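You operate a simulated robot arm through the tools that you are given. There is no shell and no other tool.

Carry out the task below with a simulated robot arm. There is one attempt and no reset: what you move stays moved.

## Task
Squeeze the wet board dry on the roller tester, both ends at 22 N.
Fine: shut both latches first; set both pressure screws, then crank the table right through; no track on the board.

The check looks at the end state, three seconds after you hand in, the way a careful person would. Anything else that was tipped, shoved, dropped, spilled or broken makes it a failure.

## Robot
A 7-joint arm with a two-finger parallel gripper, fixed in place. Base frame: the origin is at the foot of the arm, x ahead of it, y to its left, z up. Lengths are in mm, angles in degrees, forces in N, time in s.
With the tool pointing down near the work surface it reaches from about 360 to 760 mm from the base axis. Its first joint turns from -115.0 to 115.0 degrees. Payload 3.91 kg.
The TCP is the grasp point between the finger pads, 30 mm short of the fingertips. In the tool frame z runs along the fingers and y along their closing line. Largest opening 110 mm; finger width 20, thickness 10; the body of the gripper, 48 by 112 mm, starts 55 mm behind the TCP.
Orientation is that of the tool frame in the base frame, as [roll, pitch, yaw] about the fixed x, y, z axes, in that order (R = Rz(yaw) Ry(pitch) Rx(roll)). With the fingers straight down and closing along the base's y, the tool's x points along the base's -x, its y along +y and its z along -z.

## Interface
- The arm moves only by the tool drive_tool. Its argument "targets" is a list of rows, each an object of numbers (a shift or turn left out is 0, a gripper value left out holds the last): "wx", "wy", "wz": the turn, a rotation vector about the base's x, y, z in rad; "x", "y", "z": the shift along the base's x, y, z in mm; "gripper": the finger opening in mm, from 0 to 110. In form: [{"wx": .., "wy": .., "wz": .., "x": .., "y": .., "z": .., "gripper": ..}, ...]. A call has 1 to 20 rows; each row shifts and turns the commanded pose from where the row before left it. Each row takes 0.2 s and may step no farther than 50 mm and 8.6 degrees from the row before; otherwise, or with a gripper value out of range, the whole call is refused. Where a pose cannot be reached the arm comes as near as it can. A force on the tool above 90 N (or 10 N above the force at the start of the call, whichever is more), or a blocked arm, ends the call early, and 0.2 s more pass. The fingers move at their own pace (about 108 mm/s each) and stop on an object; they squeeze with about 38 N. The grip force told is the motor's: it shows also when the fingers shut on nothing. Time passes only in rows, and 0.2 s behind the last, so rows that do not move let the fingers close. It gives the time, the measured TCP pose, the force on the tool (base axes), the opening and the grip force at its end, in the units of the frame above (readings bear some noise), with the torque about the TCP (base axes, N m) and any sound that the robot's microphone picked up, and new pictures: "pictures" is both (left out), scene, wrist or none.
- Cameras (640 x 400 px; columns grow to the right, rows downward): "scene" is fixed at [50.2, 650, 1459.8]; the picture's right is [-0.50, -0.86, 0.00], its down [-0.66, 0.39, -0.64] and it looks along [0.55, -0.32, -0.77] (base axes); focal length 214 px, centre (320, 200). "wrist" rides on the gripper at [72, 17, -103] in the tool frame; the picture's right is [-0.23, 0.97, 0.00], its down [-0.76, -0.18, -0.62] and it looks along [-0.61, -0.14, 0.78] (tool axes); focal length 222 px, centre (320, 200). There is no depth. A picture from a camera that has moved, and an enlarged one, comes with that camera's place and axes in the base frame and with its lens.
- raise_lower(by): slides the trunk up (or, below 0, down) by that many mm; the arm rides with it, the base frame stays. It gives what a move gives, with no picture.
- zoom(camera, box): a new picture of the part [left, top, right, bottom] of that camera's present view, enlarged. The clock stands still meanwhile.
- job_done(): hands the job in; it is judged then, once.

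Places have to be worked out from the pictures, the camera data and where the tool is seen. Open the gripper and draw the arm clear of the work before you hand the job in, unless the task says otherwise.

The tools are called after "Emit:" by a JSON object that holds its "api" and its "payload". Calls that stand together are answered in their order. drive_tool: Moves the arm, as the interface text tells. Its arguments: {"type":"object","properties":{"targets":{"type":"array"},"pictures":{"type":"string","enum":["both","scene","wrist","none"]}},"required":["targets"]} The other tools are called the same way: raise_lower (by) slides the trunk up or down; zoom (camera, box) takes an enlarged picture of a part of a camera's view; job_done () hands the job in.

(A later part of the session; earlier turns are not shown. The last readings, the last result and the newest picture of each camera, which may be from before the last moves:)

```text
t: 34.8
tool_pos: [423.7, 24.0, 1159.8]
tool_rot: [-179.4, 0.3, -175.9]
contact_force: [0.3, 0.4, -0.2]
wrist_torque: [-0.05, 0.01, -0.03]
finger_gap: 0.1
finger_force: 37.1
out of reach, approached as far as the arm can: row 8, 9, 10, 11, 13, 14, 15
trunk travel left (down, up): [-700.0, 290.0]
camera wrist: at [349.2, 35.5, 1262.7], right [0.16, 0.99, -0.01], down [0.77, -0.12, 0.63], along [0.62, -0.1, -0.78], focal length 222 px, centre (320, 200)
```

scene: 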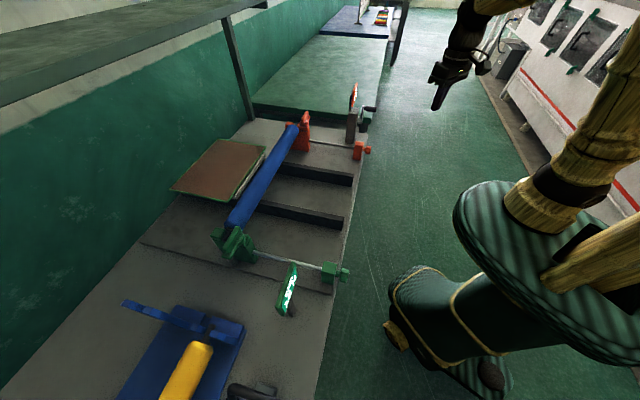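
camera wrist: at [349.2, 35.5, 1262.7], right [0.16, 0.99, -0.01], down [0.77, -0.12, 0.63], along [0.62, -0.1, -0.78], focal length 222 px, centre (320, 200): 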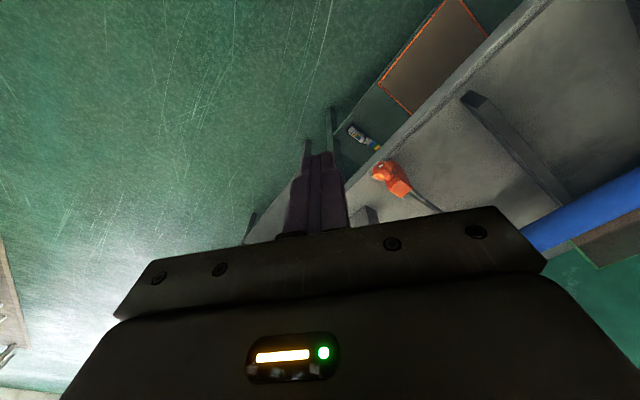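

The upper arm has started to lean, so it is movable and the solver is stuck in a local posture. I'll look at its lean direction from the scene camera's panned view.

Emit:
{"api": "zoom", "payload": {"camera": "scene", "box": [639, 0, 640, 400]}}

Emit:
{"api": "zoom", "payload": {"camera": "scene", "box": [400, 0, 640, 20]}}

```text
1.00 times, centred on (640, 200) of scene (not enlarged: the box is as wide or as high as the picture)
camera zoom: at [50.2, 650.0, 1459.8], right [-0.5, -0.86, 0.0], down [-0.66, 0.39, -0.64], along [0.55, -0.32, -0.77], focal length 214 px, centre (0, 200)
```

zoom: 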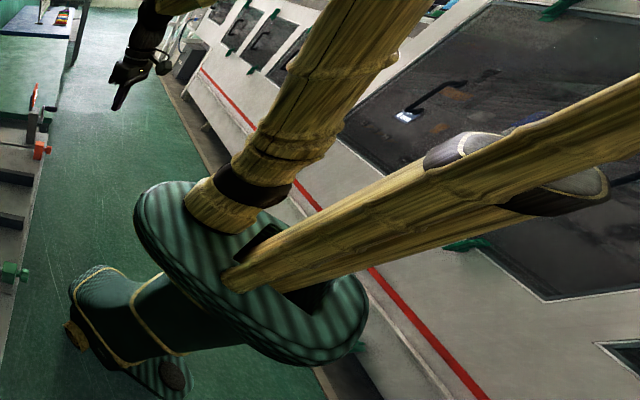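

```text
2.67 times, centred on (520, 10) of scene
camera zoom: at [50.2, 650.0, 1459.8], right [-0.5, -0.86, 0.0], down [-0.66, 0.39, -0.64], along [0.55, -0.32, -0.77], focal length 572 px, centre (-213, 707)
```

zoom: 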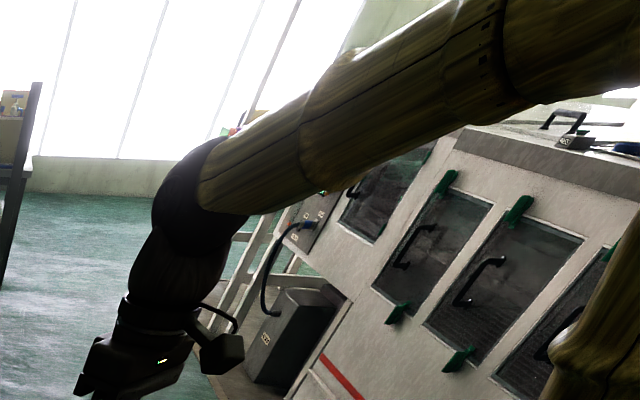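

The upper arm is now leaning forward along +x. I'll keep asking for small outward steps to see whether the reach keeps growing.

Emit:
{"api": "drive_tool", "payload": {"targets": [{"x": 15}, {"x": 15}, {"x": 15}, {"x": 15}, {"x": 15}, {"x": 15}, {}], "pictures": "none"}}

Emit:
{"api": "drive_tool", "payload": {"targets": [{"z": -15}, {"z": -15}, {"z": -15}, {"z": -15}, {}], "pictures": "none"}}

```text
t: 36.4
tool_pos: [435.8, 37.3, 1181.6]
tool_rot: [-179.4, 0.2, -175.9]
contact_force: [-0.9, 0.3, 0.3]
wrist_torque: [-0.02, -0.01, 0.0]
finger_gap: 0.0
finger_force: 37.8
out of reach, approached as far as the arm can: row 1, 2, 3, 4, 5, 6
trunk travel left (down, up): [-700.0, 290.0]
```

```text
t: 37.6
tool_pos: [413.3, 41.7, 1132.2]
tool_rot: [-179.4, 0.3, -175.9]
contact_force: [-0.1, 0.3, 0.6]
wrist_torque: [-0.02, -0.04, 0.03]
finger_gap: 0.3
finger_force: 37.7
out of reach, approached as far as the arm can: row 1, 2, 3, 4
trunk travel left (down, up): [-700.0, 290.0]
```

It keeps sliding along one fixed limit. I'll look at the elbow region once more to identify the limiting joint.

Emit:
{"api": "zoom", "payload": {"camera": "scene", "box": [639, 0, 640, 250]}}

Emit:
{"api": "zoom", "payload": {"camera": "scene", "box": [240, 0, 640, 1]}}

```text
1.60 times, centred on (640, 125) of scene
camera zoom: at [50.2, 650.0, 1459.8], right [-0.5, -0.86, 0.0], down [-0.66, 0.39, -0.64], along [0.55, -0.32, -0.77], focal length 343 px, centre (-191, 320)
```

zoom: 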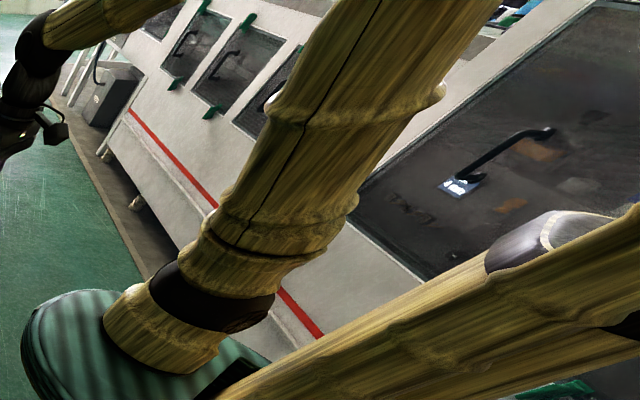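

```text
1.60 times, centred on (440, 0) of scene
camera zoom: at [50.2, 650.0, 1459.8], right [-0.5, -0.86, 0.0], down [-0.66, 0.39, -0.64], along [0.55, -0.32, -0.77], focal length 343 px, centre (128, 519)
```

zoom: 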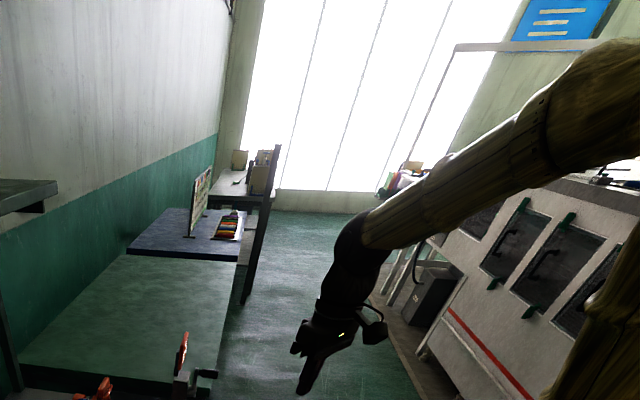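

The upper arm seems held near its home lean of about 20–25°. I'll go back to the equivalent of the home pose and test whether it can extend outward from there.

Emit:
{"api": "drive_tool", "payload": {"targets": [{"x": 2, "y": 25, "z": 20}, {"x": 4, "y": 26, "z": 20}, {"x": 4, "y": 26, "z": 20}, {"x": 5, "y": 26, "z": 20}, {"x": 5, "y": 26, "z": 20}, {"x": 5, "y": 25, "z": 19}, {}], "pictures": "none"}}

Emit:
{"api": "drive_tool", "payload": {"targets": [{"x": 18, "y": 8}, {"x": 18, "y": 8}, {"x": 18, "y": 8}, {"x": 18, "y": 8}, {"x": 18, "y": 8}, {}], "pictures": "scene"}}

```text
t: 39.2
tool_pos: [439.3, 196.1, 1249.7]
tool_rot: [-179.5, 0.2, -175.8]
contact_force: [-1.3, 0.7, -0.2]
wrist_torque: [-0.02, 0.0, -0.01]
finger_gap: 0.1
finger_force: 37.7
trunk travel left (down, up): [-700.0, 290.0]
```

```text
t: 40.6
tool_pos: [444.2, 201.4, 1251.3]
tool_rot: [-179.4, 0.2, -175.9]
contact_force: [-0.7, -0.3, 0.5]
wrist_torque: [0.01, -0.01, 0.02]
finger_gap: 0.0
finger_force: 37.1
out of reach, approached as far as the arm can: row 1, 2, 3, 4, 5
trunk travel left (down, up): [-700.0, 290.0]
```

scene: 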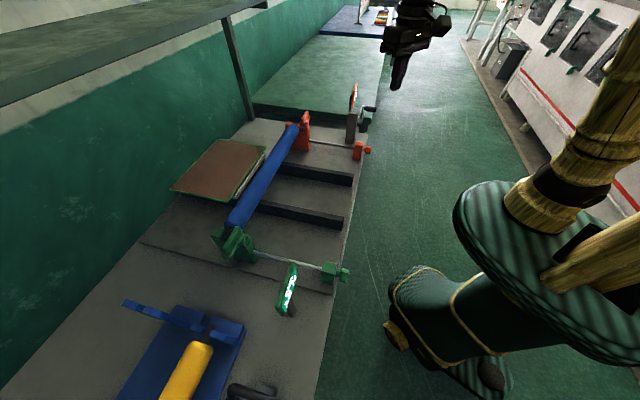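

Even the home pose lies right on this limit. I'll probe upward and outward to learn the shape of the limit, staying high over open space.

Emit:
{"api": "drive_tool", "payload": {"targets": [{"z": 30}, {"z": 30}, {"z": 30}, {"z": 30}, {"x": 18, "y": 8}, {"x": 18, "y": 8}, {"x": 18, "y": 8}, {"x": 18, "y": 8}, {"x": 18, "y": 8}, {}], "pictures": "none"}}

```text
t: 42.8
tool_pos: [431.8, 203.4, 1353.9]
tool_rot: [-179.5, 0.3, -175.9]
contact_force: [-0.3, -0.1, 0.1]
wrist_torque: [0.05, 0.0, 0.0]
finger_gap: 0.0
finger_force: 37.6
out of reach, approached as far as the arm can: row 3, 4, 5, 6, 7, 8, 9
trunk travel left (down, up): [-700.0, 290.0]
```

The limit looks like a fixed elbow point, as if the shoulder isn't being used. I'll test a downward reach over open floor, in close at radius about 400, to see whether the shoulder leans when it has to.

Emit:
{"api": "drive_tool", "payload": {"targets": [{"x": -25, "y": -15, "z": -20}, {"x": -25, "y": -15, "z": -40}, {"x": -17, "y": -10, "z": -40}, {"z": -40}, {"z": -40}, {"z": -40}, {"z": -40}, {"z": -40}, {}], "pictures": "scene"}}

```text
t: 44.8
tool_pos: [363.4, 164.1, 1056.4]
tool_rot: [-179.6, 0.2, -175.8]
contact_force: [-0.3, -0.5, 0.1]
wrist_torque: [-0.02, 0.0, -0.01]
finger_gap: 0.1
finger_force: 37.9
trunk travel left (down, up): [-700.0, 290.0]
```

scene: 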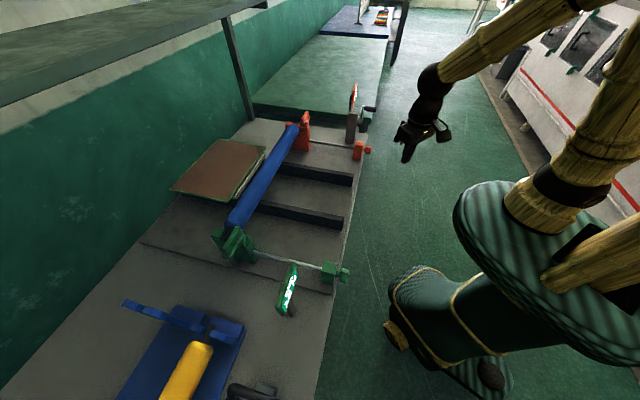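

That was reached without complaint. I'll go on down and then outward in small steps, still over the floor in front of the bench.

Emit:
{"api": "drive_tool", "payload": {"targets": [{"z": -30}, {"z": -30}, {"z": -30}, {"z": -30}, {}], "pictures": "none"}}

Emit:
{"api": "drive_tool", "payload": {"targets": [{"x": 12, "y": -12}, {"x": 12, "y": -12}, {"x": 12, "y": -12}, {"x": 12, "y": -12}, {"x": 12, "y": -12}, {"x": 12, "y": -12}, {"x": 12, "y": -12}, {"x": 12, "y": -12}, {}], "pictures": "none"}}

```text
t: 46.0
tool_pos: [309.8, 154.1, 1009.9]
tool_rot: [-179.5, 0.2, -175.8]
contact_force: [0.4, 0.8, -0.5]
wrist_torque: [0.02, 0.01, 0.03]
finger_gap: 0.0
finger_force: 38.2
out of reach, approached as far as the arm can: row 1, 2, 3, 4
trunk travel left (down, up): [-700.0, 290.0]
```

```text
t: 48.0
tool_pos: [364.8, 61.1, 1057.1]
tool_rot: [-179.4, 0.3, -175.9]
contact_force: [0.4, 0.3, 0.5]
wrist_torque: [-0.01, -0.01, 0.0]
finger_gap: 0.0
finger_force: 37.6
out of reach, approached as far as the arm can: row 1, 2, 3, 4, 5, 6, 7, 8
trunk travel left (down, up): [-700.0, 290.0]
```

Something in the wrist may be pinning the shoulder. I'll come back to the reachable interior and test outward reach with a different tool yaw (rotated +70°).

Emit:
{"api": "drive_tool", "payload": {"targets": [{"z": 15}, {"z": 15}, {"z": 15, "wz": 0.14}, {"z": 15, "wz": 0.14}, {"wz": 0.14}, {"wz": 0.14}, {"wz": 0.14}, {"wz": 0.14}, {"wz": 0.14}, {"wz": 0.14}, {"wz": 0.1}, {"x": 20}, {"x": 20}, {"x": 20}, {"x": 20}, {"x": 20}, {}], "pictures": "none"}}

```text
t: 51.6
tool_pos: [423.7, 67.7, 1138.3]
tool_rot: [-179.4, 0.2, -106.0]
contact_force: [-1.0, -0.5, -0.5]
wrist_torque: [0.0, -0.02, 0.02]
finger_gap: 0.0
finger_force: 37.3
out of reach, approached as far as the arm can: row 14, 15, 16
trunk travel left (down, up): [-700.0, 290.0]
```

The stuck points all lie on one sphere about a fixed elbow point. I'll look at the arm as it stands now to see the elbow posture.

Emit:
{"api": "zoom", "payload": {"camera": "scene", "box": [560, 0, 640, 160]}}

Emit:
{"api": "zoom", "payload": {"camera": "scene", "box": [639, 0, 640, 200]}}

Emit:
{"api": "zoom", "payload": {"camera": "scene", "box": [100, 0, 640, 1]}}

```text
2.50 times, centred on (600, 80) of scene
camera zoom: at [50.2, 650.0, 1459.8], right [-0.5, -0.86, 0.0], down [-0.66, 0.39, -0.64], along [0.55, -0.32, -0.77], focal length 536 px, centre (-380, 500)
```

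zoom: 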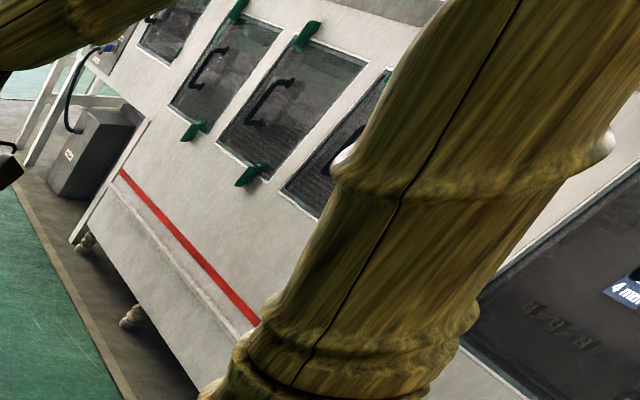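

```text
2.00 times, centred on (640, 100) of scene
camera zoom: at [50.2, 650.0, 1459.8], right [-0.5, -0.86, 0.0], down [-0.66, 0.39, -0.64], along [0.55, -0.32, -0.77], focal length 429 px, centre (-319, 400)
```

zoom: 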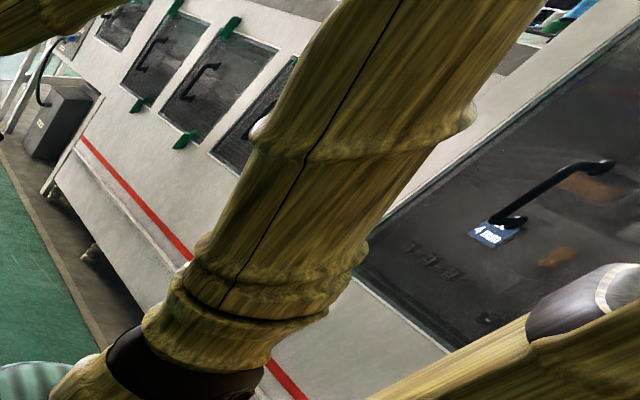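

```text
1.19 times, centred on (370, 0) of scene
camera zoom: at [50.2, 650.0, 1459.8], right [-0.5, -0.86, 0.0], down [-0.66, 0.39, -0.64], along [0.55, -0.32, -0.77], focal length 254 px, centre (261, 436)
```

zoom: 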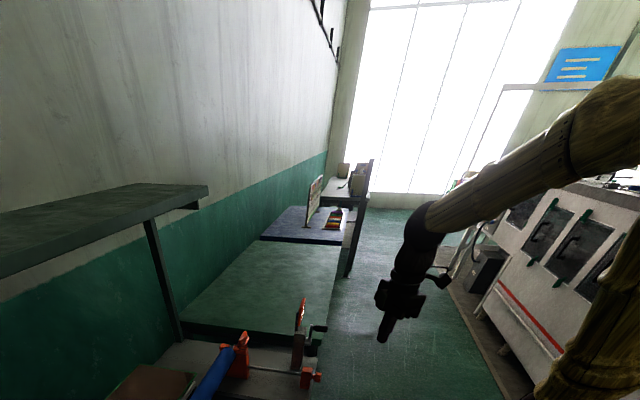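

I can't explain this limit from the pictures. I'll run one clean test: go back to the exact start pose (trunk as at the start), then go straight down from there, since the stated reach covers that.

Emit:
{"api": "drive_tool", "payload": {"targets": [{"z": 20, "wz": -0.14}, {"z": 20, "wz": -0.14, "y": 20}, {"z": 20, "wz": -0.14, "y": 20}, {"z": 20, "wz": -0.14, "y": 20}, {"z": 20, "wz": -0.14, "y": 20}, {"z": 13, "wz": -0.14, "y": 20, "x": 5}, {"wz": -0.14, "y": 20, "x": 5}, {"wz": -0.14, "y": 8, "x": 4}, {"wz": -0.14}, {"wz": -0.03}, {}], "pictures": "none"}}

Emit:
{"api": "raise_lower", "payload": {"by": 100}}

Emit:
{"api": "drive_tool", "payload": {"targets": [{"z": -20}, {"z": -20}, {"z": -20}, {"z": -20}, {"z": -20}, {"z": -20}, {"z": -20}, {"z": -20}, {"z": -20}, {"z": -20}, {}], "pictures": "none"}}

```text
t: 54.0
tool_pos: [438.3, 195.8, 1252.7]
tool_rot: [-179.5, 0.2, -179.9]
contact_force: [-0.2, -0.2, -0.5]
wrist_torque: [0.01, -0.01, 0.01]
finger_gap: 0.0
finger_force: 37.6
trunk travel left (down, up): [-700.0, 290.0]
```

```text
t: 55.3
tool_pos: [437.8, 195.8, 1351.2]
tool_rot: [-179.6, 0.3, -179.9]
contact_force: [-0.3, 0.5, 0.0]
wrist_torque: [-0.02, 0.0, -0.01]
finger_gap: 0.0
finger_force: 37.6
trunk travel left (down, up): [-800.0, 190.0]
```

```text
t: 57.7
tool_pos: [382.6, 182.5, 1183.2]
tool_rot: [-179.5, 0.3, -179.9]
contact_force: [-0.3, -0.5, -0.2]
wrist_torque: [0.0, -0.02, 0.0]
finger_gap: 0.0
finger_force: 38.0
out of reach, approached as far as the arm can: row 3, 4, 5, 6, 7, 8, 9, 10
trunk travel left (down, up): [-800.0, 190.0]
```

It fails just below and outside the start pose too. That fits the arm being in a "reversed" shoulder branch, with joint 1 near its limit pointing back-right and the shoulder leaning backward. I'll try to get out of it by drawing in, sweeping round to the robot's free right side, and extending there so the shoulder leans the normal way.

Emit:
{"api": "drive_tool", "payload": {"targets": [{"x": -15, "y": -8, "z": 40}, {"x": -15, "y": -8, "z": 40}, {"x": -15, "y": -8, "z": 40}, {"x": -15, "y": -8, "z": 37}, {"x": -20, "y": -10}, {}], "pictures": "none"}}

Emit:
{"api": "drive_tool", "payload": {"targets": [{"x": 17.2, "y": -31.4, "wz": -0.11}, {"x": 13.3, "y": -33.2, "wz": -0.11}, {"x": 9.3, "y": -34.5, "wz": -0.11}, {"x": 5.1, "y": -35.5, "wz": -0.11}, {"x": 0.9, "y": -35.8, "wz": -0.11}, {"x": -3.3, "y": -35.6, "wz": -0.11}, {"x": -7.4, "y": -35, "wz": -0.11}, {"x": -11.4, "y": -33.9, "wz": -0.11}, {}], "pictures": "scene"}}

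```text
t: 59.1
tool_pos: [304.7, 138.4, 1337.9]
tool_rot: [-179.6, 0.1, -179.9]
contact_force: [0.4, -0.7, -0.1]
wrist_torque: [0.04, 0.03, 0.01]
finger_gap: 0.0
finger_force: 37.6
trunk travel left (down, up): [-800.0, 190.0]
```

```text
t: 61.1
tool_pos: [327.4, -135.7, 1338.9]
tool_rot: [-179.6, 0.2, 129.5]
contact_force: [0.6, 0.6, 0.7]
wrist_torque: [-0.03, -0.05, -0.01]
finger_gap: 0.0
finger_force: 37.5
trunk travel left (down, up): [-800.0, 190.0]
```

scene: 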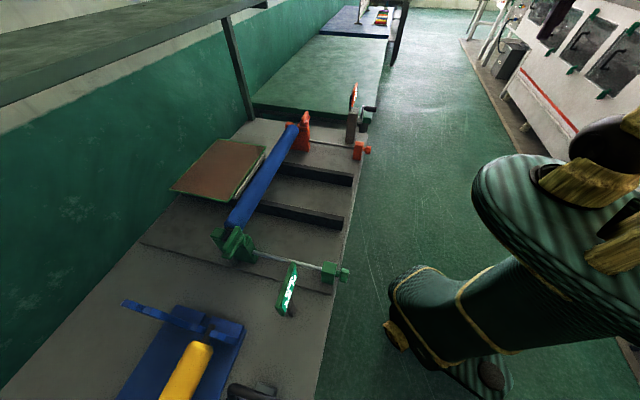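

All reached. I'll continue the sweep to about -73° on the free right side and then test extending outward there.

Emit:
{"api": "drive_tool", "payload": {"targets": [{"x": -17.2, "y": -34.8, "wz": -0.11}, {"x": -20.6, "y": -33.1, "wz": -0.11}, {"x": -24.1, "y": -30.5, "wz": -0.11}, {"x": -27.3, "y": -27.7, "wz": -0.11}, {"x": -30.1, "y": -24.6, "wz": -0.11}, {"x": -32.7, "y": -21.1, "wz": -0.11}, {"x": -34.8, "y": -17.4, "wz": -0.11}, {"x": -36.5, "y": -13.5, "wz": -0.11}, {}], "pictures": "none"}}

Emit:
{"api": "drive_tool", "payload": {"targets": [{"x": 9, "y": -29}, {"x": 9, "y": -29}, {"x": 9, "y": -29}, {"x": 9, "y": -29}, {"x": 9, "y": -29}, {"x": 9, "y": -29}, {}], "pictures": "both"}}

```text
t: 63.1
tool_pos: [104.7, -338.6, 1340.4]
tool_rot: [-179.5, 0.1, 79.3]
contact_force: [0.2, 0.6, -0.2]
wrist_torque: [0.0, 0.01, 0.02]
finger_gap: 0.0
finger_force: 38.4
trunk travel left (down, up): [-800.0, 190.0]
```

```text
t: 64.7
tool_pos: [158.6, -511.7, 1340.4]
tool_rot: [-179.6, 0.2, 79.3]
contact_force: [0.4, 1.0, 0.0]
wrist_torque: [-0.02, 0.04, 0.01]
finger_gap: 0.0
finger_force: 37.5
trunk travel left (down, up): [-800.0, 190.0]
camera wrist: at [188.6, -443.1, 1443.5], right [0.91, -0.4, -0.01], down [-0.31, -0.71, 0.63], along [-0.26, -0.57, -0.78], focal length 222 px, centre (320, 200)
```

scene: 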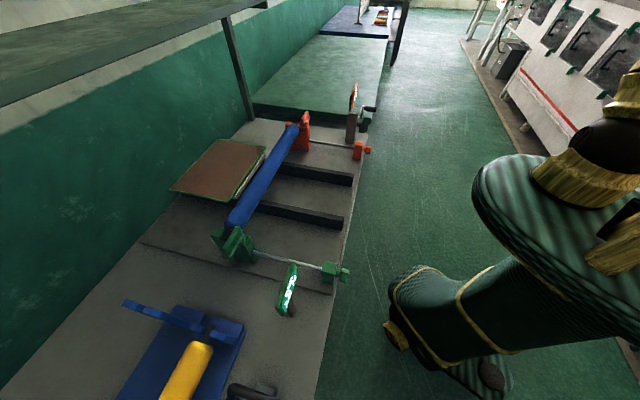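
wrist: 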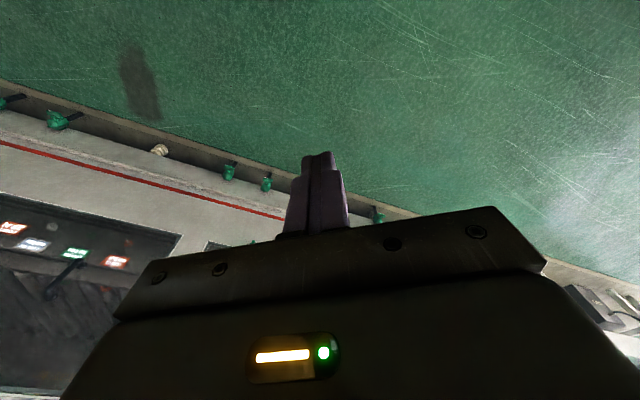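

That worked: radius 536 with no complaint, so the shoulder is leaning the right way now. I'll sweep back, staying extended at this radius and height, to face the machine.

Emit:
{"api": "drive_tool", "payload": {"targets": [{"x": 44, "y": 15.7, "wz": 0.0873}, {"x": 42.5, "y": 19.6, "wz": 0.0873}, {"x": 40.6, "y": 23.1, "wz": 0.0873}, {"x": 38.5, "y": 26.7, "wz": 0.0873}, {"x": 35.9, "y": 29.8, "wz": 0.0873}, {"x": 33.3, "y": 32.9, "wz": 0.0873}, {"x": 30.2, "y": 35.7, "wz": 0.0873}, {"x": 27, "y": 38.1, "wz": 0.0873}, {"x": 23.6, "y": 40.4, "wz": 0.0873}, {"x": 20, "y": 42.3, "wz": 0.0873}, {"x": 16.2, "y": 43.8, "wz": 0.0873}, {"x": 12.4, "y": 45.1, "wz": 0.0873}, {"x": 8.3, "y": 46.1, "wz": 0.0873}, {"x": 4.4, "y": 46.5, "wz": 0.0873}, {"x": 0.2, "y": 46.8, "wz": 0.0873}, {}], "pictures": "none"}}

Emit:
{"api": "drive_tool", "payload": {"targets": [{"x": -3.8, "y": 46.6, "wz": 0.0873}, {"x": -7.9, "y": 46.1, "wz": 0.0873}, {"x": -11.9, "y": 45.2, "wz": 0.0873}, {"x": -15.7, "y": 44, "wz": 0.0873}, {"x": -19.6, "y": 42.5, "wz": 0.0873}, {"x": -23.1, "y": 40.6, "wz": 0.0873}, {"x": -26.7, "y": 38.5, "wz": 0.0873}, {"x": -29.8, "y": 35.9, "wz": 0.0873}, {}], "pictures": "both"}}

```text
t: 68.1
tool_pos: [535.5, 19.8, 1339.2]
tool_rot: [-179.5, 0.2, 154.3]
contact_force: [-0.2, 0.2, 0.2]
wrist_torque: [0.0, 0.0, 0.01]
finger_gap: 0.0
finger_force: 37.8
trunk travel left (down, up): [-800.0, 190.0]
```

```text
t: 70.1
tool_pos: [397.6, 360.3, 1339.3]
tool_rot: [-179.5, 0.3, -165.6]
contact_force: [0.3, 0.4, -0.3]
wrist_torque: [0.02, -0.02, 0.02]
finger_gap: 0.4
finger_force: 37.8
trunk travel left (down, up): [-800.0, 190.0]
camera wrist: at [322.1, 359.5, 1442.4], right [-0.02, 1.0, -0.01], down [0.78, 0.02, 0.63], along [0.63, 0.01, -0.78], focal length 222 px, centre (320, 200)
```

scene: 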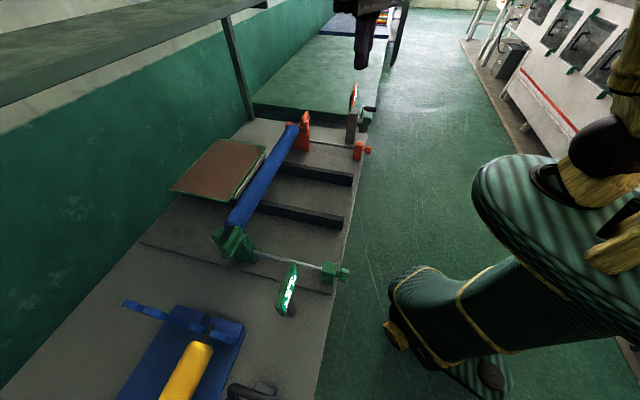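
wrist: 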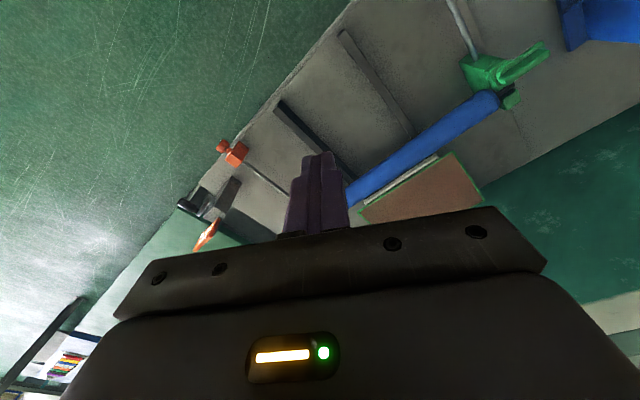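

The arm is now in a good posture with reach to spare. Before approaching, I'll use this overhead wrist view to refine the latch geometry.

Emit:
{"api": "zoom", "payload": {"camera": "wrist", "box": [430, 20, 590, 120]}}

Emit:
{"api": "zoom", "payload": {"camera": "wrist", "box": [320, 80, 520, 230]}}

Emit:
{"api": "zoom", "payload": {"camera": "wrist", "box": [160, 120, 320, 260]}}

```text
4.00 times, centred on (510, 70) of wrist
camera zoom: at [322.1, 359.5, 1442.4], right [-0.02, 1.0, -0.01], down [0.78, 0.02, 0.63], along [0.63, 0.01, -0.78], focal length 888 px, centre (-440, 720)
```

zoom: 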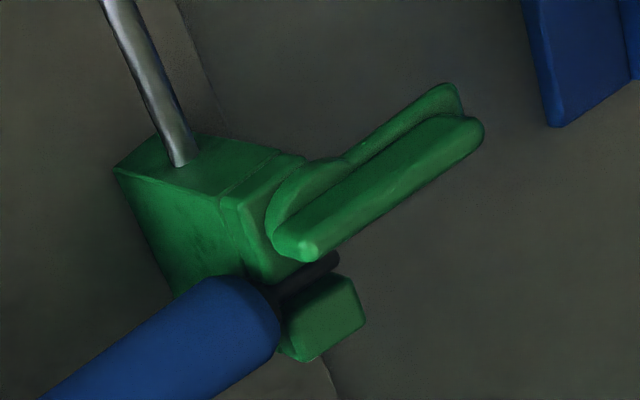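

```text
2.67 times, centred on (420, 155) of wrist
camera zoom: at [322.1, 359.5, 1442.4], right [-0.02, 1.0, -0.01], down [0.78, 0.02, 0.63], along [0.63, 0.01, -0.78], focal length 592 px, centre (53, 320)
```

zoom: 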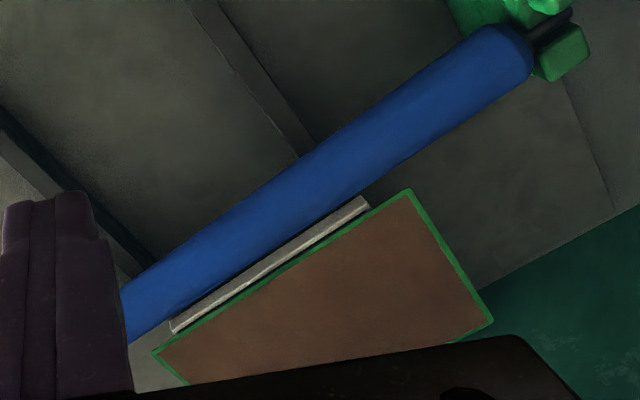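

```text
2.86 times, centred on (240, 190) of wrist
camera zoom: at [322.1, 359.5, 1442.4], right [-0.02, 1.0, -0.01], down [0.78, 0.02, 0.63], along [0.63, 0.01, -0.78], focal length 635 px, centre (549, 229)
```

zoom: 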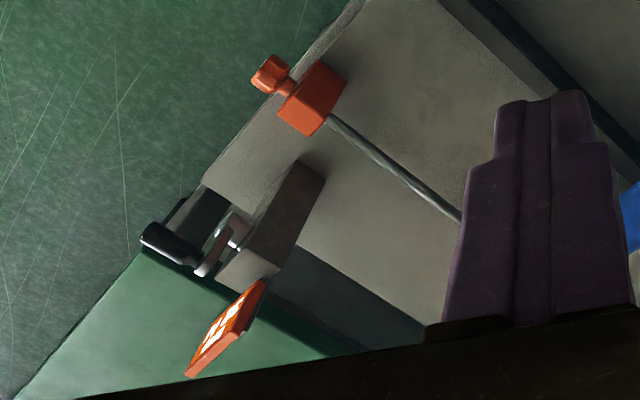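

The fin's top edge runs from about (398,681,1005) to (353,724,1010), so the green latch points straight outward (n≈762). I'll yaw the tool to 65°, tilt it 40°, and move to a staging point above the fin's near side.

Emit:
{"api": "drive_tool", "payload": {"targets": [{"wz": 0.126}, {"wz": 0.126}, {"wz": 0.126}, {"wz": 0.126}, {"wz": 0.126}, {"wz": 0.126}, {"wz": 0.127}, {"wx": 0.1265, "wy": -0.059}, {"wx": 0.1265, "wy": -0.059}, {"wx": 0.1265, "wy": -0.059}, {"wx": 0.1265, "wy": -0.059}, {"wx": 0.1265, "wy": -0.059}, {}], "pictures": "none"}}

Emit:
{"api": "drive_tool", "payload": {"targets": [{"x": -7.2, "y": 36.1, "z": -21}, {"x": -7.2, "y": 36.1, "z": -21}, {"x": -7.2, "y": 36.1, "z": -21}, {"x": -7.2, "y": 36.1, "z": -21}, {"x": -7.2, "y": 36.1, "z": -21}, {"x": -7.2, "y": 36.1, "z": -21}, {"x": -7.2, "y": 36.1, "z": -21}, {"x": -7.2, "y": 36.1, "z": -21}, {"x": -7.2, "y": 36.1, "z": -21}, {}], "pictures": "both"}}

```text
t: 72.9
tool_pos: [395.5, 359.9, 1340.0]
tool_rot: [-179.6, 40.2, -115.0]
contact_force: [0.0, 0.0, 0.2]
wrist_torque: [-0.01, -0.03, 0.02]
finger_gap: 0.0
finger_force: 38.3
trunk travel left (down, up): [-800.0, 190.0]
```

```text
t: 75.1
tool_pos: [331.0, 684.4, 1150.8]
tool_rot: [-179.7, 40.2, -115.2]
contact_force: [0.7, -0.5, -0.1]
wrist_torque: [0.01, 0.0, 0.0]
finger_gap: 0.2
finger_force: 37.0
trunk travel left (down, up): [-800.0, 190.0]
camera wrist: at [263.4, 581.6, 1183.5], right [-0.81, 0.57, 0.14], down [0.23, 0.09, 0.97], along [0.54, 0.81, -0.2], focal length 222 px, centre (320, 200)
```

scene: 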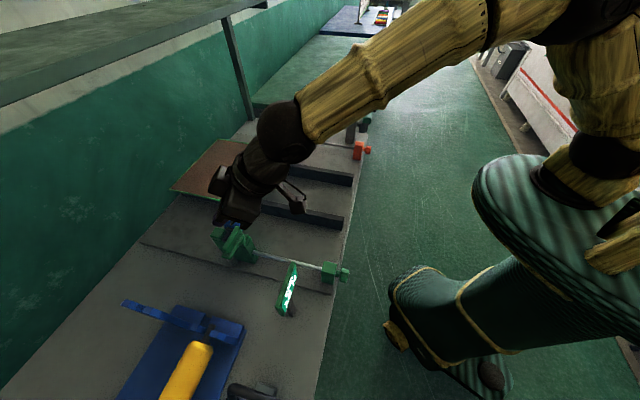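
wrist: 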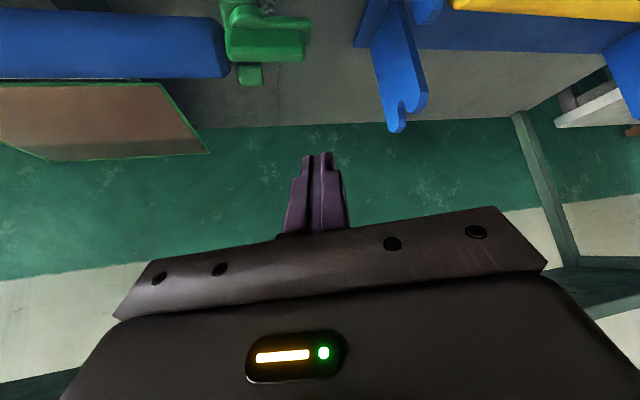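

The projection of my fin coordinates matches the picture. I'll descend in front of the fin's near face to a fingertip height of about 993, leaving about 10 mm of clearance.

Emit:
{"api": "drive_tool", "payload": {"targets": [{"z": -27}, {"z": -27}, {"z": -27}, {"z": -27}, {"z": -27}, {}], "pictures": "both"}}

Emit:
{"api": "zoom", "payload": {"camera": "scene", "box": [190, 200, 310, 280]}}

Emit:
{"api": "zoom", "payload": {"camera": "wrist", "box": [200, 0, 420, 200]}}

```text
t: 76.5
tool_pos: [331.8, 685.3, 1014.9]
tool_rot: [-179.6, 40.2, -115.2]
contact_force: [-1.0, -0.1, -0.5]
wrist_torque: [0.01, 0.03, 0.03]
finger_gap: 0.0
finger_force: 37.4
trunk travel left (down, up): [-800.0, 190.0]
camera wrist: at [264.3, 582.2, 1047.6], right [-0.81, 0.57, 0.14], down [0.23, 0.09, 0.97], along [0.54, 0.81, -0.2], focal length 222 px, centre (320, 200)
```

scene: 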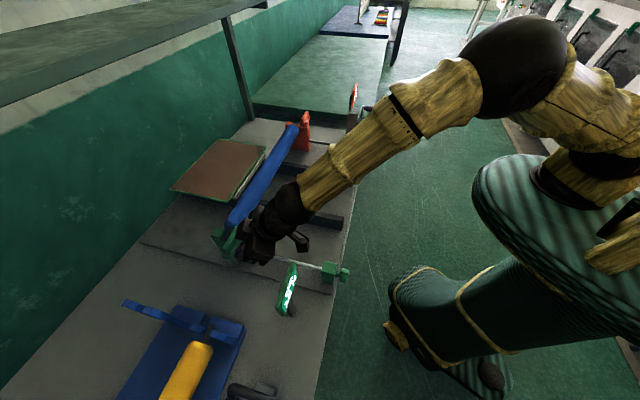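
wrist: 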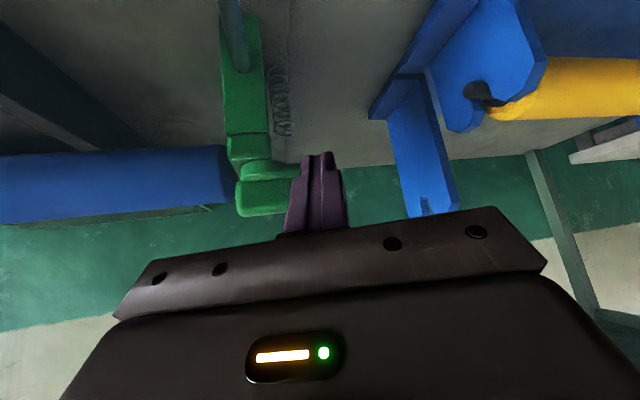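

```text
5.00 times, centred on (250, 240) of scene
camera zoom: at [50.2, 650.0, 1459.8], right [-0.5, -0.86, 0.0], down [-0.66, 0.39, -0.64], along [0.55, -0.32, -0.77], focal length 1072 px, centre (670, 0)
```

zoom: 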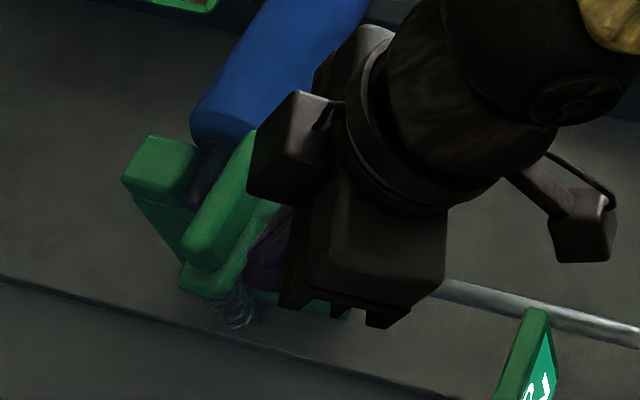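

```text
2.00 times, centred on (310, 100) of wrist
camera zoom: at [264.3, 582.2, 1047.6], right [-0.81, 0.57, 0.14], down [0.23, 0.09, 0.97], along [0.54, 0.81, -0.2], focal length 444 px, centre (340, 400)
```

zoom: 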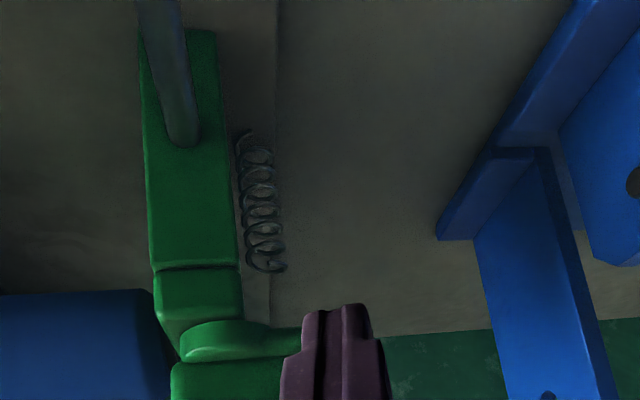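

The fingers sit just in front of the outer half of the fin. I'll start pushing it forward along the arc about the pivot, for the first 45°.

Emit:
{"api": "drive_tool", "payload": {"targets": [{"x": 7.2, "y": 7.35}, {"x": 6.0, "y": 10.25}, {"x": 8.4, "y": 8.3}, {"x": 10.3, "y": 5.8}, {}], "pictures": "both"}}

Emit:
{"api": "zoom", "payload": {"camera": "wrist", "box": [200, 0, 420, 200]}}

Emit:
{"api": "zoom", "payload": {"camera": "scene", "box": [190, 200, 310, 280]}}

```text
t: 77.7
tool_pos: [364.1, 715.9, 1015.0]
tool_rot: [-179.6, 40.0, -115.1]
contact_force: [0.3, 0.0, 0.3]
wrist_torque: [0.02, 0.01, -0.04]
finger_gap: 0.3
finger_force: 37.7
trunk travel left (down, up): [-800.0, 190.0]
camera wrist: at [296.0, 614.1, 1048.1], right [-0.81, 0.57, 0.14], down [0.23, 0.09, 0.97], along [0.54, 0.81, -0.21], focal length 222 px, centre (320, 200)
```

scene: 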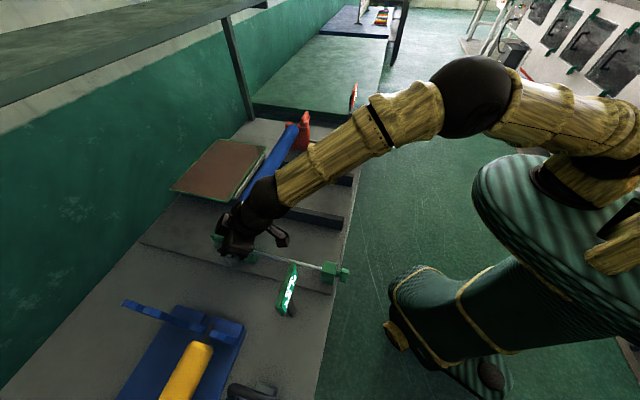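
wrist: 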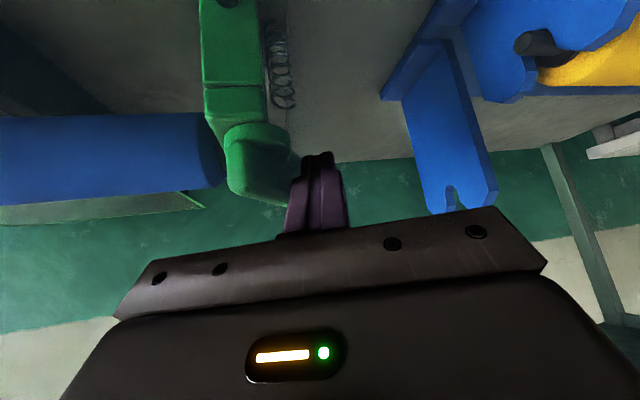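

```text
2.00 times, centred on (310, 100) of wrist
camera zoom: at [296.0, 614.1, 1048.1], right [-0.81, 0.57, 0.14], down [0.23, 0.09, 0.97], along [0.54, 0.81, -0.21], focal length 444 px, centre (340, 400)
```

zoom: 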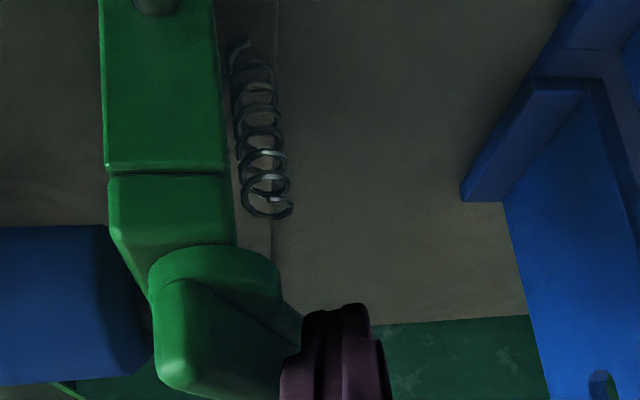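

```text
5.00 times, centred on (250, 240) of scene
camera zoom: at [50.2, 650.0, 1459.8], right [-0.5, -0.86, 0.0], down [-0.66, 0.39, -0.64], along [0.55, -0.32, -0.77], focal length 1072 px, centre (670, 0)
```

zoom: 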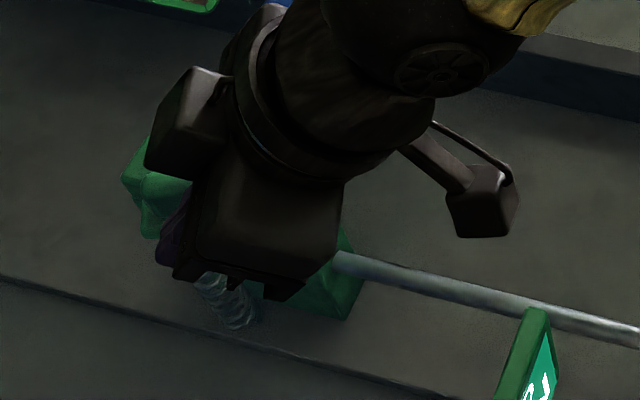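

The fin is swinging with the finger and almost no force shows. I'll continue along the arc to the shut position, with a small overshoot to press it home.

Emit:
{"api": "drive_tool", "payload": {"targets": [{"x": 11.5, "y": 3.0}, {"x": 11.8, "y": -0.1}, {"x": 11.4, "y": -3.2}, {"x": 3.5, "y": -1.7}, {}], "pictures": "both"}}

Emit:
{"api": "zoom", "payload": {"camera": "wrist", "box": [200, 0, 420, 200]}}

```text
t: 78.9
tool_pos: [380.6, 723.5, 1017.2]
tool_rot: [179.8, 40.3, -114.3]
contact_force: [-61.0, 21.8, 4.9]
wrist_torque: [-0.11, -0.11, -1.09]
finger_gap: 0.0
finger_force: 37.5
trunk travel left (down, up): [-800.0, 190.0]
camera wrist: at [314.2, 620.1, 1049.6], right [-0.82, 0.56, 0.15], down [0.24, 0.09, 0.97], along [0.53, 0.82, -0.2], focal length 222 px, centre (320, 200)
```

scene: 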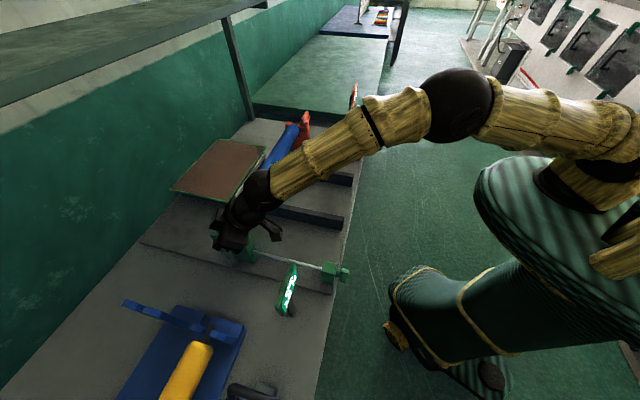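
wrist: 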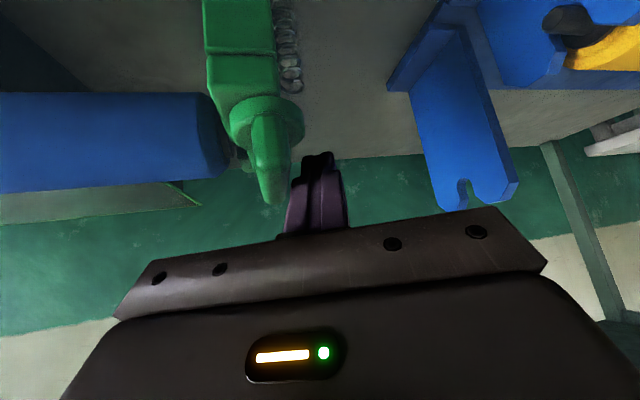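

```text
2.00 times, centred on (310, 100) of wrist
camera zoom: at [314.2, 620.1, 1049.6], right [-0.82, 0.56, 0.15], down [0.24, 0.09, 0.97], along [0.53, 0.82, -0.2], focal length 444 px, centre (340, 400)
```

zoom: 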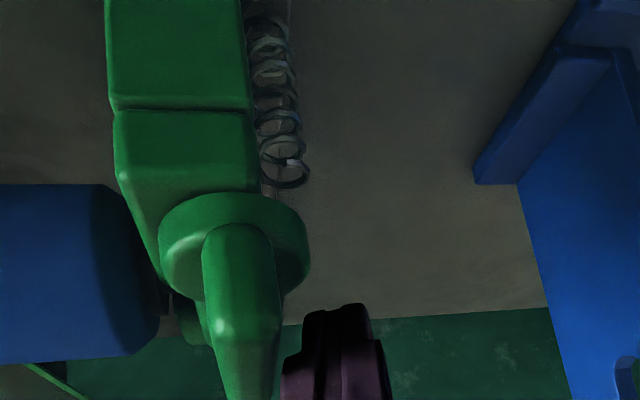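

The force rose to about 65 N at the end of travel and the fin now points straight across the slot, so the latch has met its stop. I'll back off sideways and rise to check it.

Emit:
{"api": "drive_tool", "payload": {"targets": [{"x": -15, "y": 8.5}, {"x": -15, "y": 8.5}, {"z": 30}, {"z": 40}, {"z": 40}, {"z": 40, "x": -10, "y": -22}, {"x": -15, "y": -32}, {"x": -15, "y": -32}, {}], "pictures": "both"}}

Emit:
{"api": "zoom", "payload": {"camera": "wrist", "box": [200, 0, 420, 140]}}

Emit:
{"api": "zoom", "payload": {"camera": "scene", "box": [190, 200, 310, 280]}}

```text
t: 80.9
tool_pos: [333.6, 645.7, 1164.8]
tool_rot: [-179.5, 40.0, -115.2]
contact_force: [0.1, 0.0, -0.3]
wrist_torque: [-0.03, 0.0, 0.0]
finger_gap: 0.0
finger_force: 37.5
trunk travel left (down, up): [-800.0, 190.0]
camera wrist: at [265.5, 542.8, 1197.1], right [-0.81, 0.58, 0.14], down [0.23, 0.09, 0.97], along [0.54, 0.81, -0.21], focal length 222 px, centre (320, 200)
```

scene: 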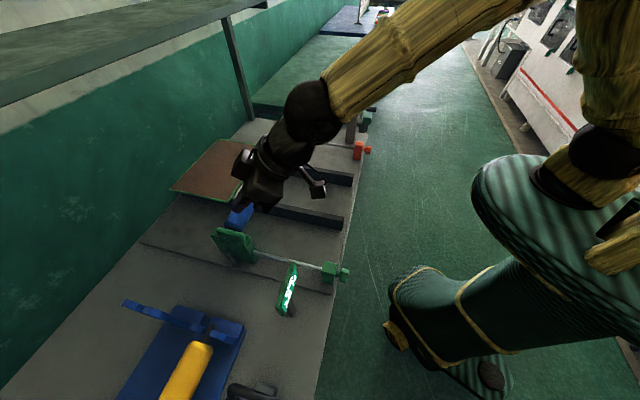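
wrist: 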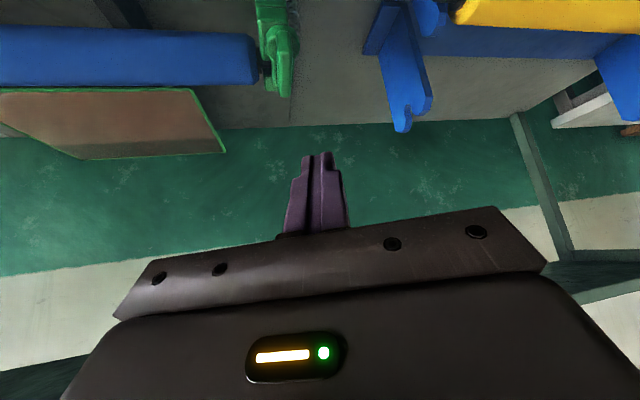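

```text
2.86 times, centred on (310, 70) of wrist
camera zoom: at [265.5, 542.8, 1197.1], right [-0.81, 0.58, 0.14], down [0.23, 0.09, 0.97], along [0.54, 0.81, -0.21], focal length 635 px, centre (349, 571)
```

zoom: 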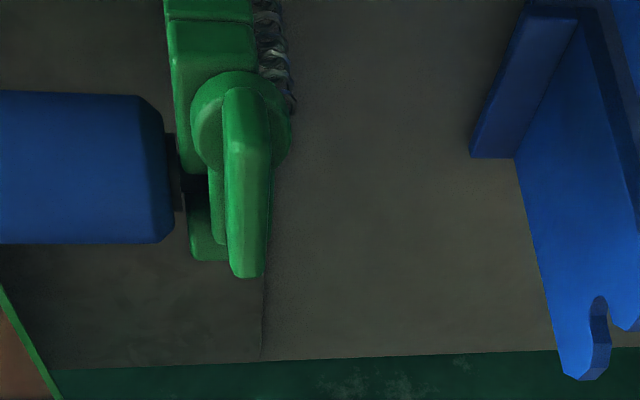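

```text
5.00 times, centred on (250, 240) of scene
camera zoom: at [50.2, 650.0, 1459.8], right [-0.5, -0.86, 0.0], down [-0.66, 0.39, -0.64], along [0.55, -0.32, -0.77], focal length 1072 px, centre (670, 0)
```

zoom: 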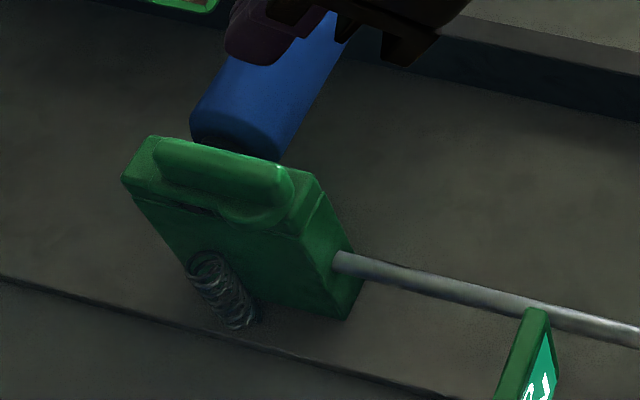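

The green latch is shut: the fin bridges the slot onto the far block. Next is the orange latch, whose fin runs from about (761,312) to (815,268) with its top at z≈1010. I'll traverse over the machine at a safe height, turning the tool to yaw 25° and tilt 50°.

Emit:
{"api": "drive_tool", "payload": {"targets": [{"x": 33.4, "y": -30.8, "z": -1, "wz": -0.0873}, {"x": 33.4, "y": -30.8, "z": -1, "wz": -0.0873}, {"x": 33.4, "y": -30.8, "z": -1, "wz": -0.0873}, {"x": 33.4, "y": -30.8, "z": -1, "wz": -0.0873}, {"x": 33.4, "y": -30.8, "z": -1, "wz": -0.0873}, {"x": 33.4, "y": -30.8, "z": -1, "wz": -0.0873}, {"x": 33.4, "y": -30.8, "z": -1, "wz": -0.0873}, {"x": 33.4, "y": -30.8, "z": -1, "wz": -0.0873}, {"x": 33.4, "y": -30.8, "z": -1, "wx": 0.0369, "wy": -0.0791}, {"x": 33.4, "y": -30.8, "z": -1, "wx": 0.0369, "wy": -0.0791}, {"x": 33.4, "y": -30.8, "z": -1}, {"x": 33.4, "y": -30.8, "z": -1}, {"x": 33.4, "y": -30.8, "z": -3}, {}], "pictures": "both"}}

Emit:
{"api": "zoom", "payload": {"camera": "wrist", "box": [240, 0, 440, 180]}}

```text
t: 83.9
tool_pos: [766.0, 246.9, 1151.8]
tool_rot: [-179.5, 50.2, -154.9]
contact_force: [0.8, 0.4, 0.9]
wrist_torque: [0.0, 0.0, -0.03]
finger_gap: 0.0
finger_force: 37.8
trunk travel left (down, up): [-800.0, 190.0]
camera wrist: at [644.2, 209.8, 1162.0], right [-0.27, 0.95, 0.17], down [0.08, -0.15, 0.98], along [0.96, 0.28, -0.03], focal length 222 px, centre (320, 200)
```

scene: 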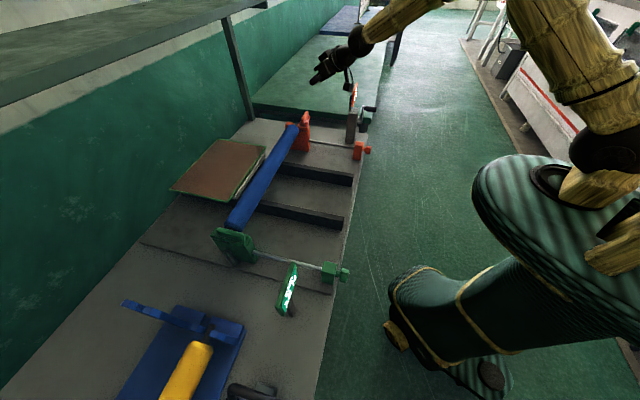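
wrist: 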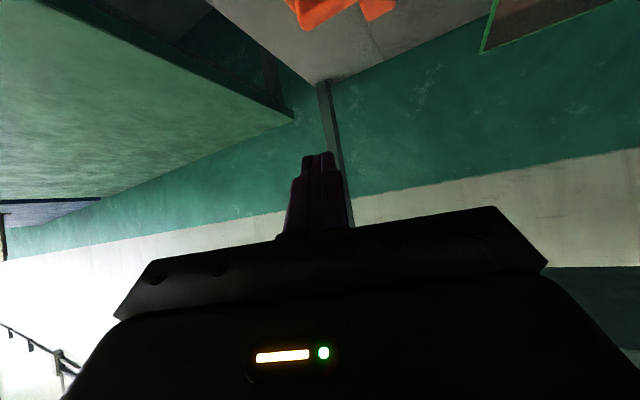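

```text
2.22 times, centred on (340, 90) of wrist
camera zoom: at [644.2, 209.8, 1162.0], right [-0.27, 0.95, 0.17], down [0.08, -0.15, 0.98], along [0.96, 0.28, -0.03], focal length 494 px, centre (276, 444)
```

zoom: 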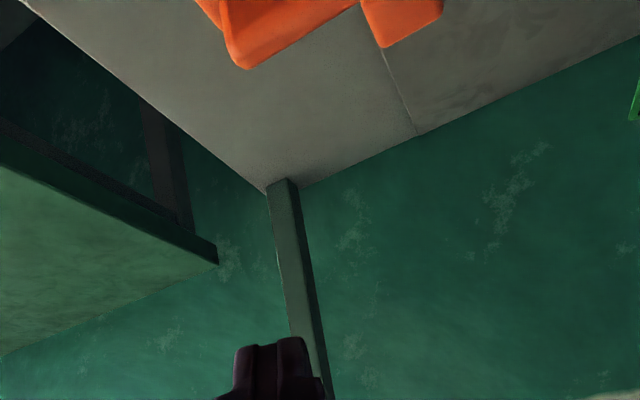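

The predicted fin end lands on the orange fin in the picture. I'll descend in front of its near face.

Emit:
{"api": "drive_tool", "payload": {"targets": [{"z": -28}, {"z": -28}, {"z": -28}, {"z": -28}, {"z": -25}, {}], "pictures": "both"}}

Emit:
{"api": "zoom", "payload": {"camera": "wrist", "box": [220, 20, 460, 200]}}

Emit:
{"api": "zoom", "payload": {"camera": "scene", "box": [270, 70, 390, 150]}}

```text
t: 85.3
tool_pos: [766.4, 246.0, 1011.9]
tool_rot: [-179.6, 50.1, -155.1]
contact_force: [0.2, -1.2, -0.5]
wrist_torque: [0.02, -0.05, 0.0]
finger_gap: 0.0
finger_force: 38.0
trunk travel left (down, up): [-800.0, 190.0]
camera wrist: at [645.1, 209.3, 1022.9], right [-0.27, 0.95, 0.17], down [0.08, -0.15, 0.98], along [0.96, 0.28, -0.04], focal length 222 px, centre (320, 200)
```

scene: 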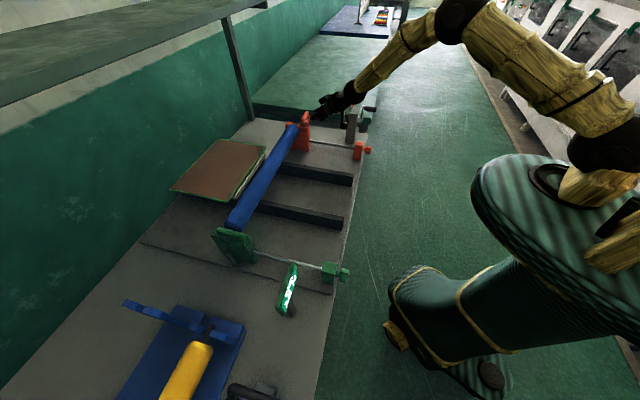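
wrist: 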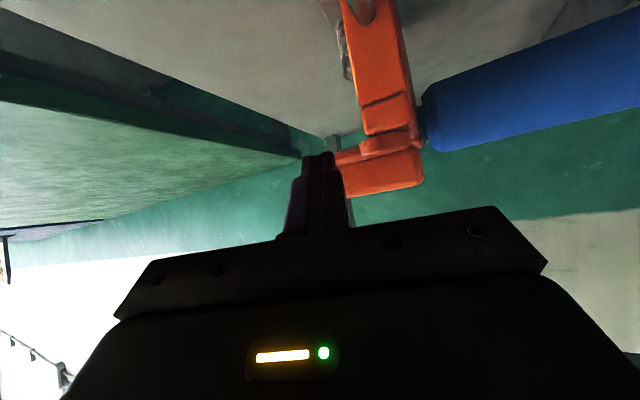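

```text
2.22 times, centred on (340, 110) of wrist
camera zoom: at [645.1, 209.3, 1022.9], right [-0.27, 0.95, 0.17], down [0.08, -0.15, 0.98], along [0.96, 0.28, -0.04], focal length 494 px, centre (276, 400)
```

zoom: 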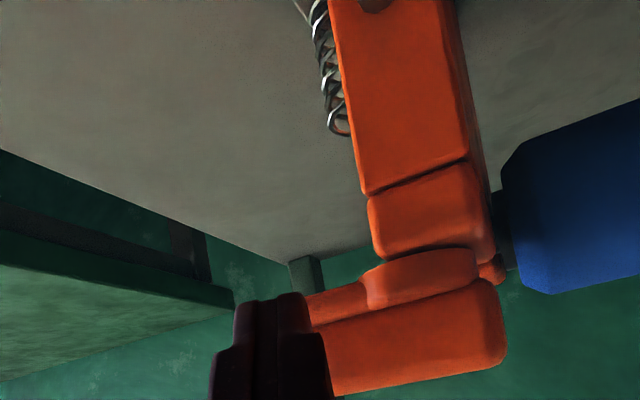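

```text
5.00 times, centred on (330, 110) of scene
camera zoom: at [50.2, 650.0, 1459.8], right [-0.5, -0.86, 0.0], down [-0.66, 0.39, -0.64], along [0.55, -0.32, -0.77], focal length 1072 px, centre (270, 650)
```

zoom: 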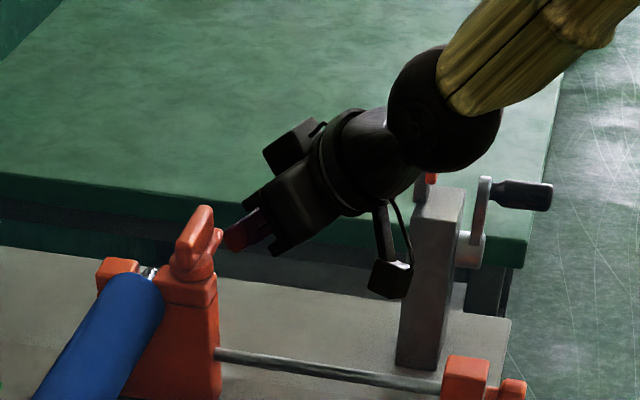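

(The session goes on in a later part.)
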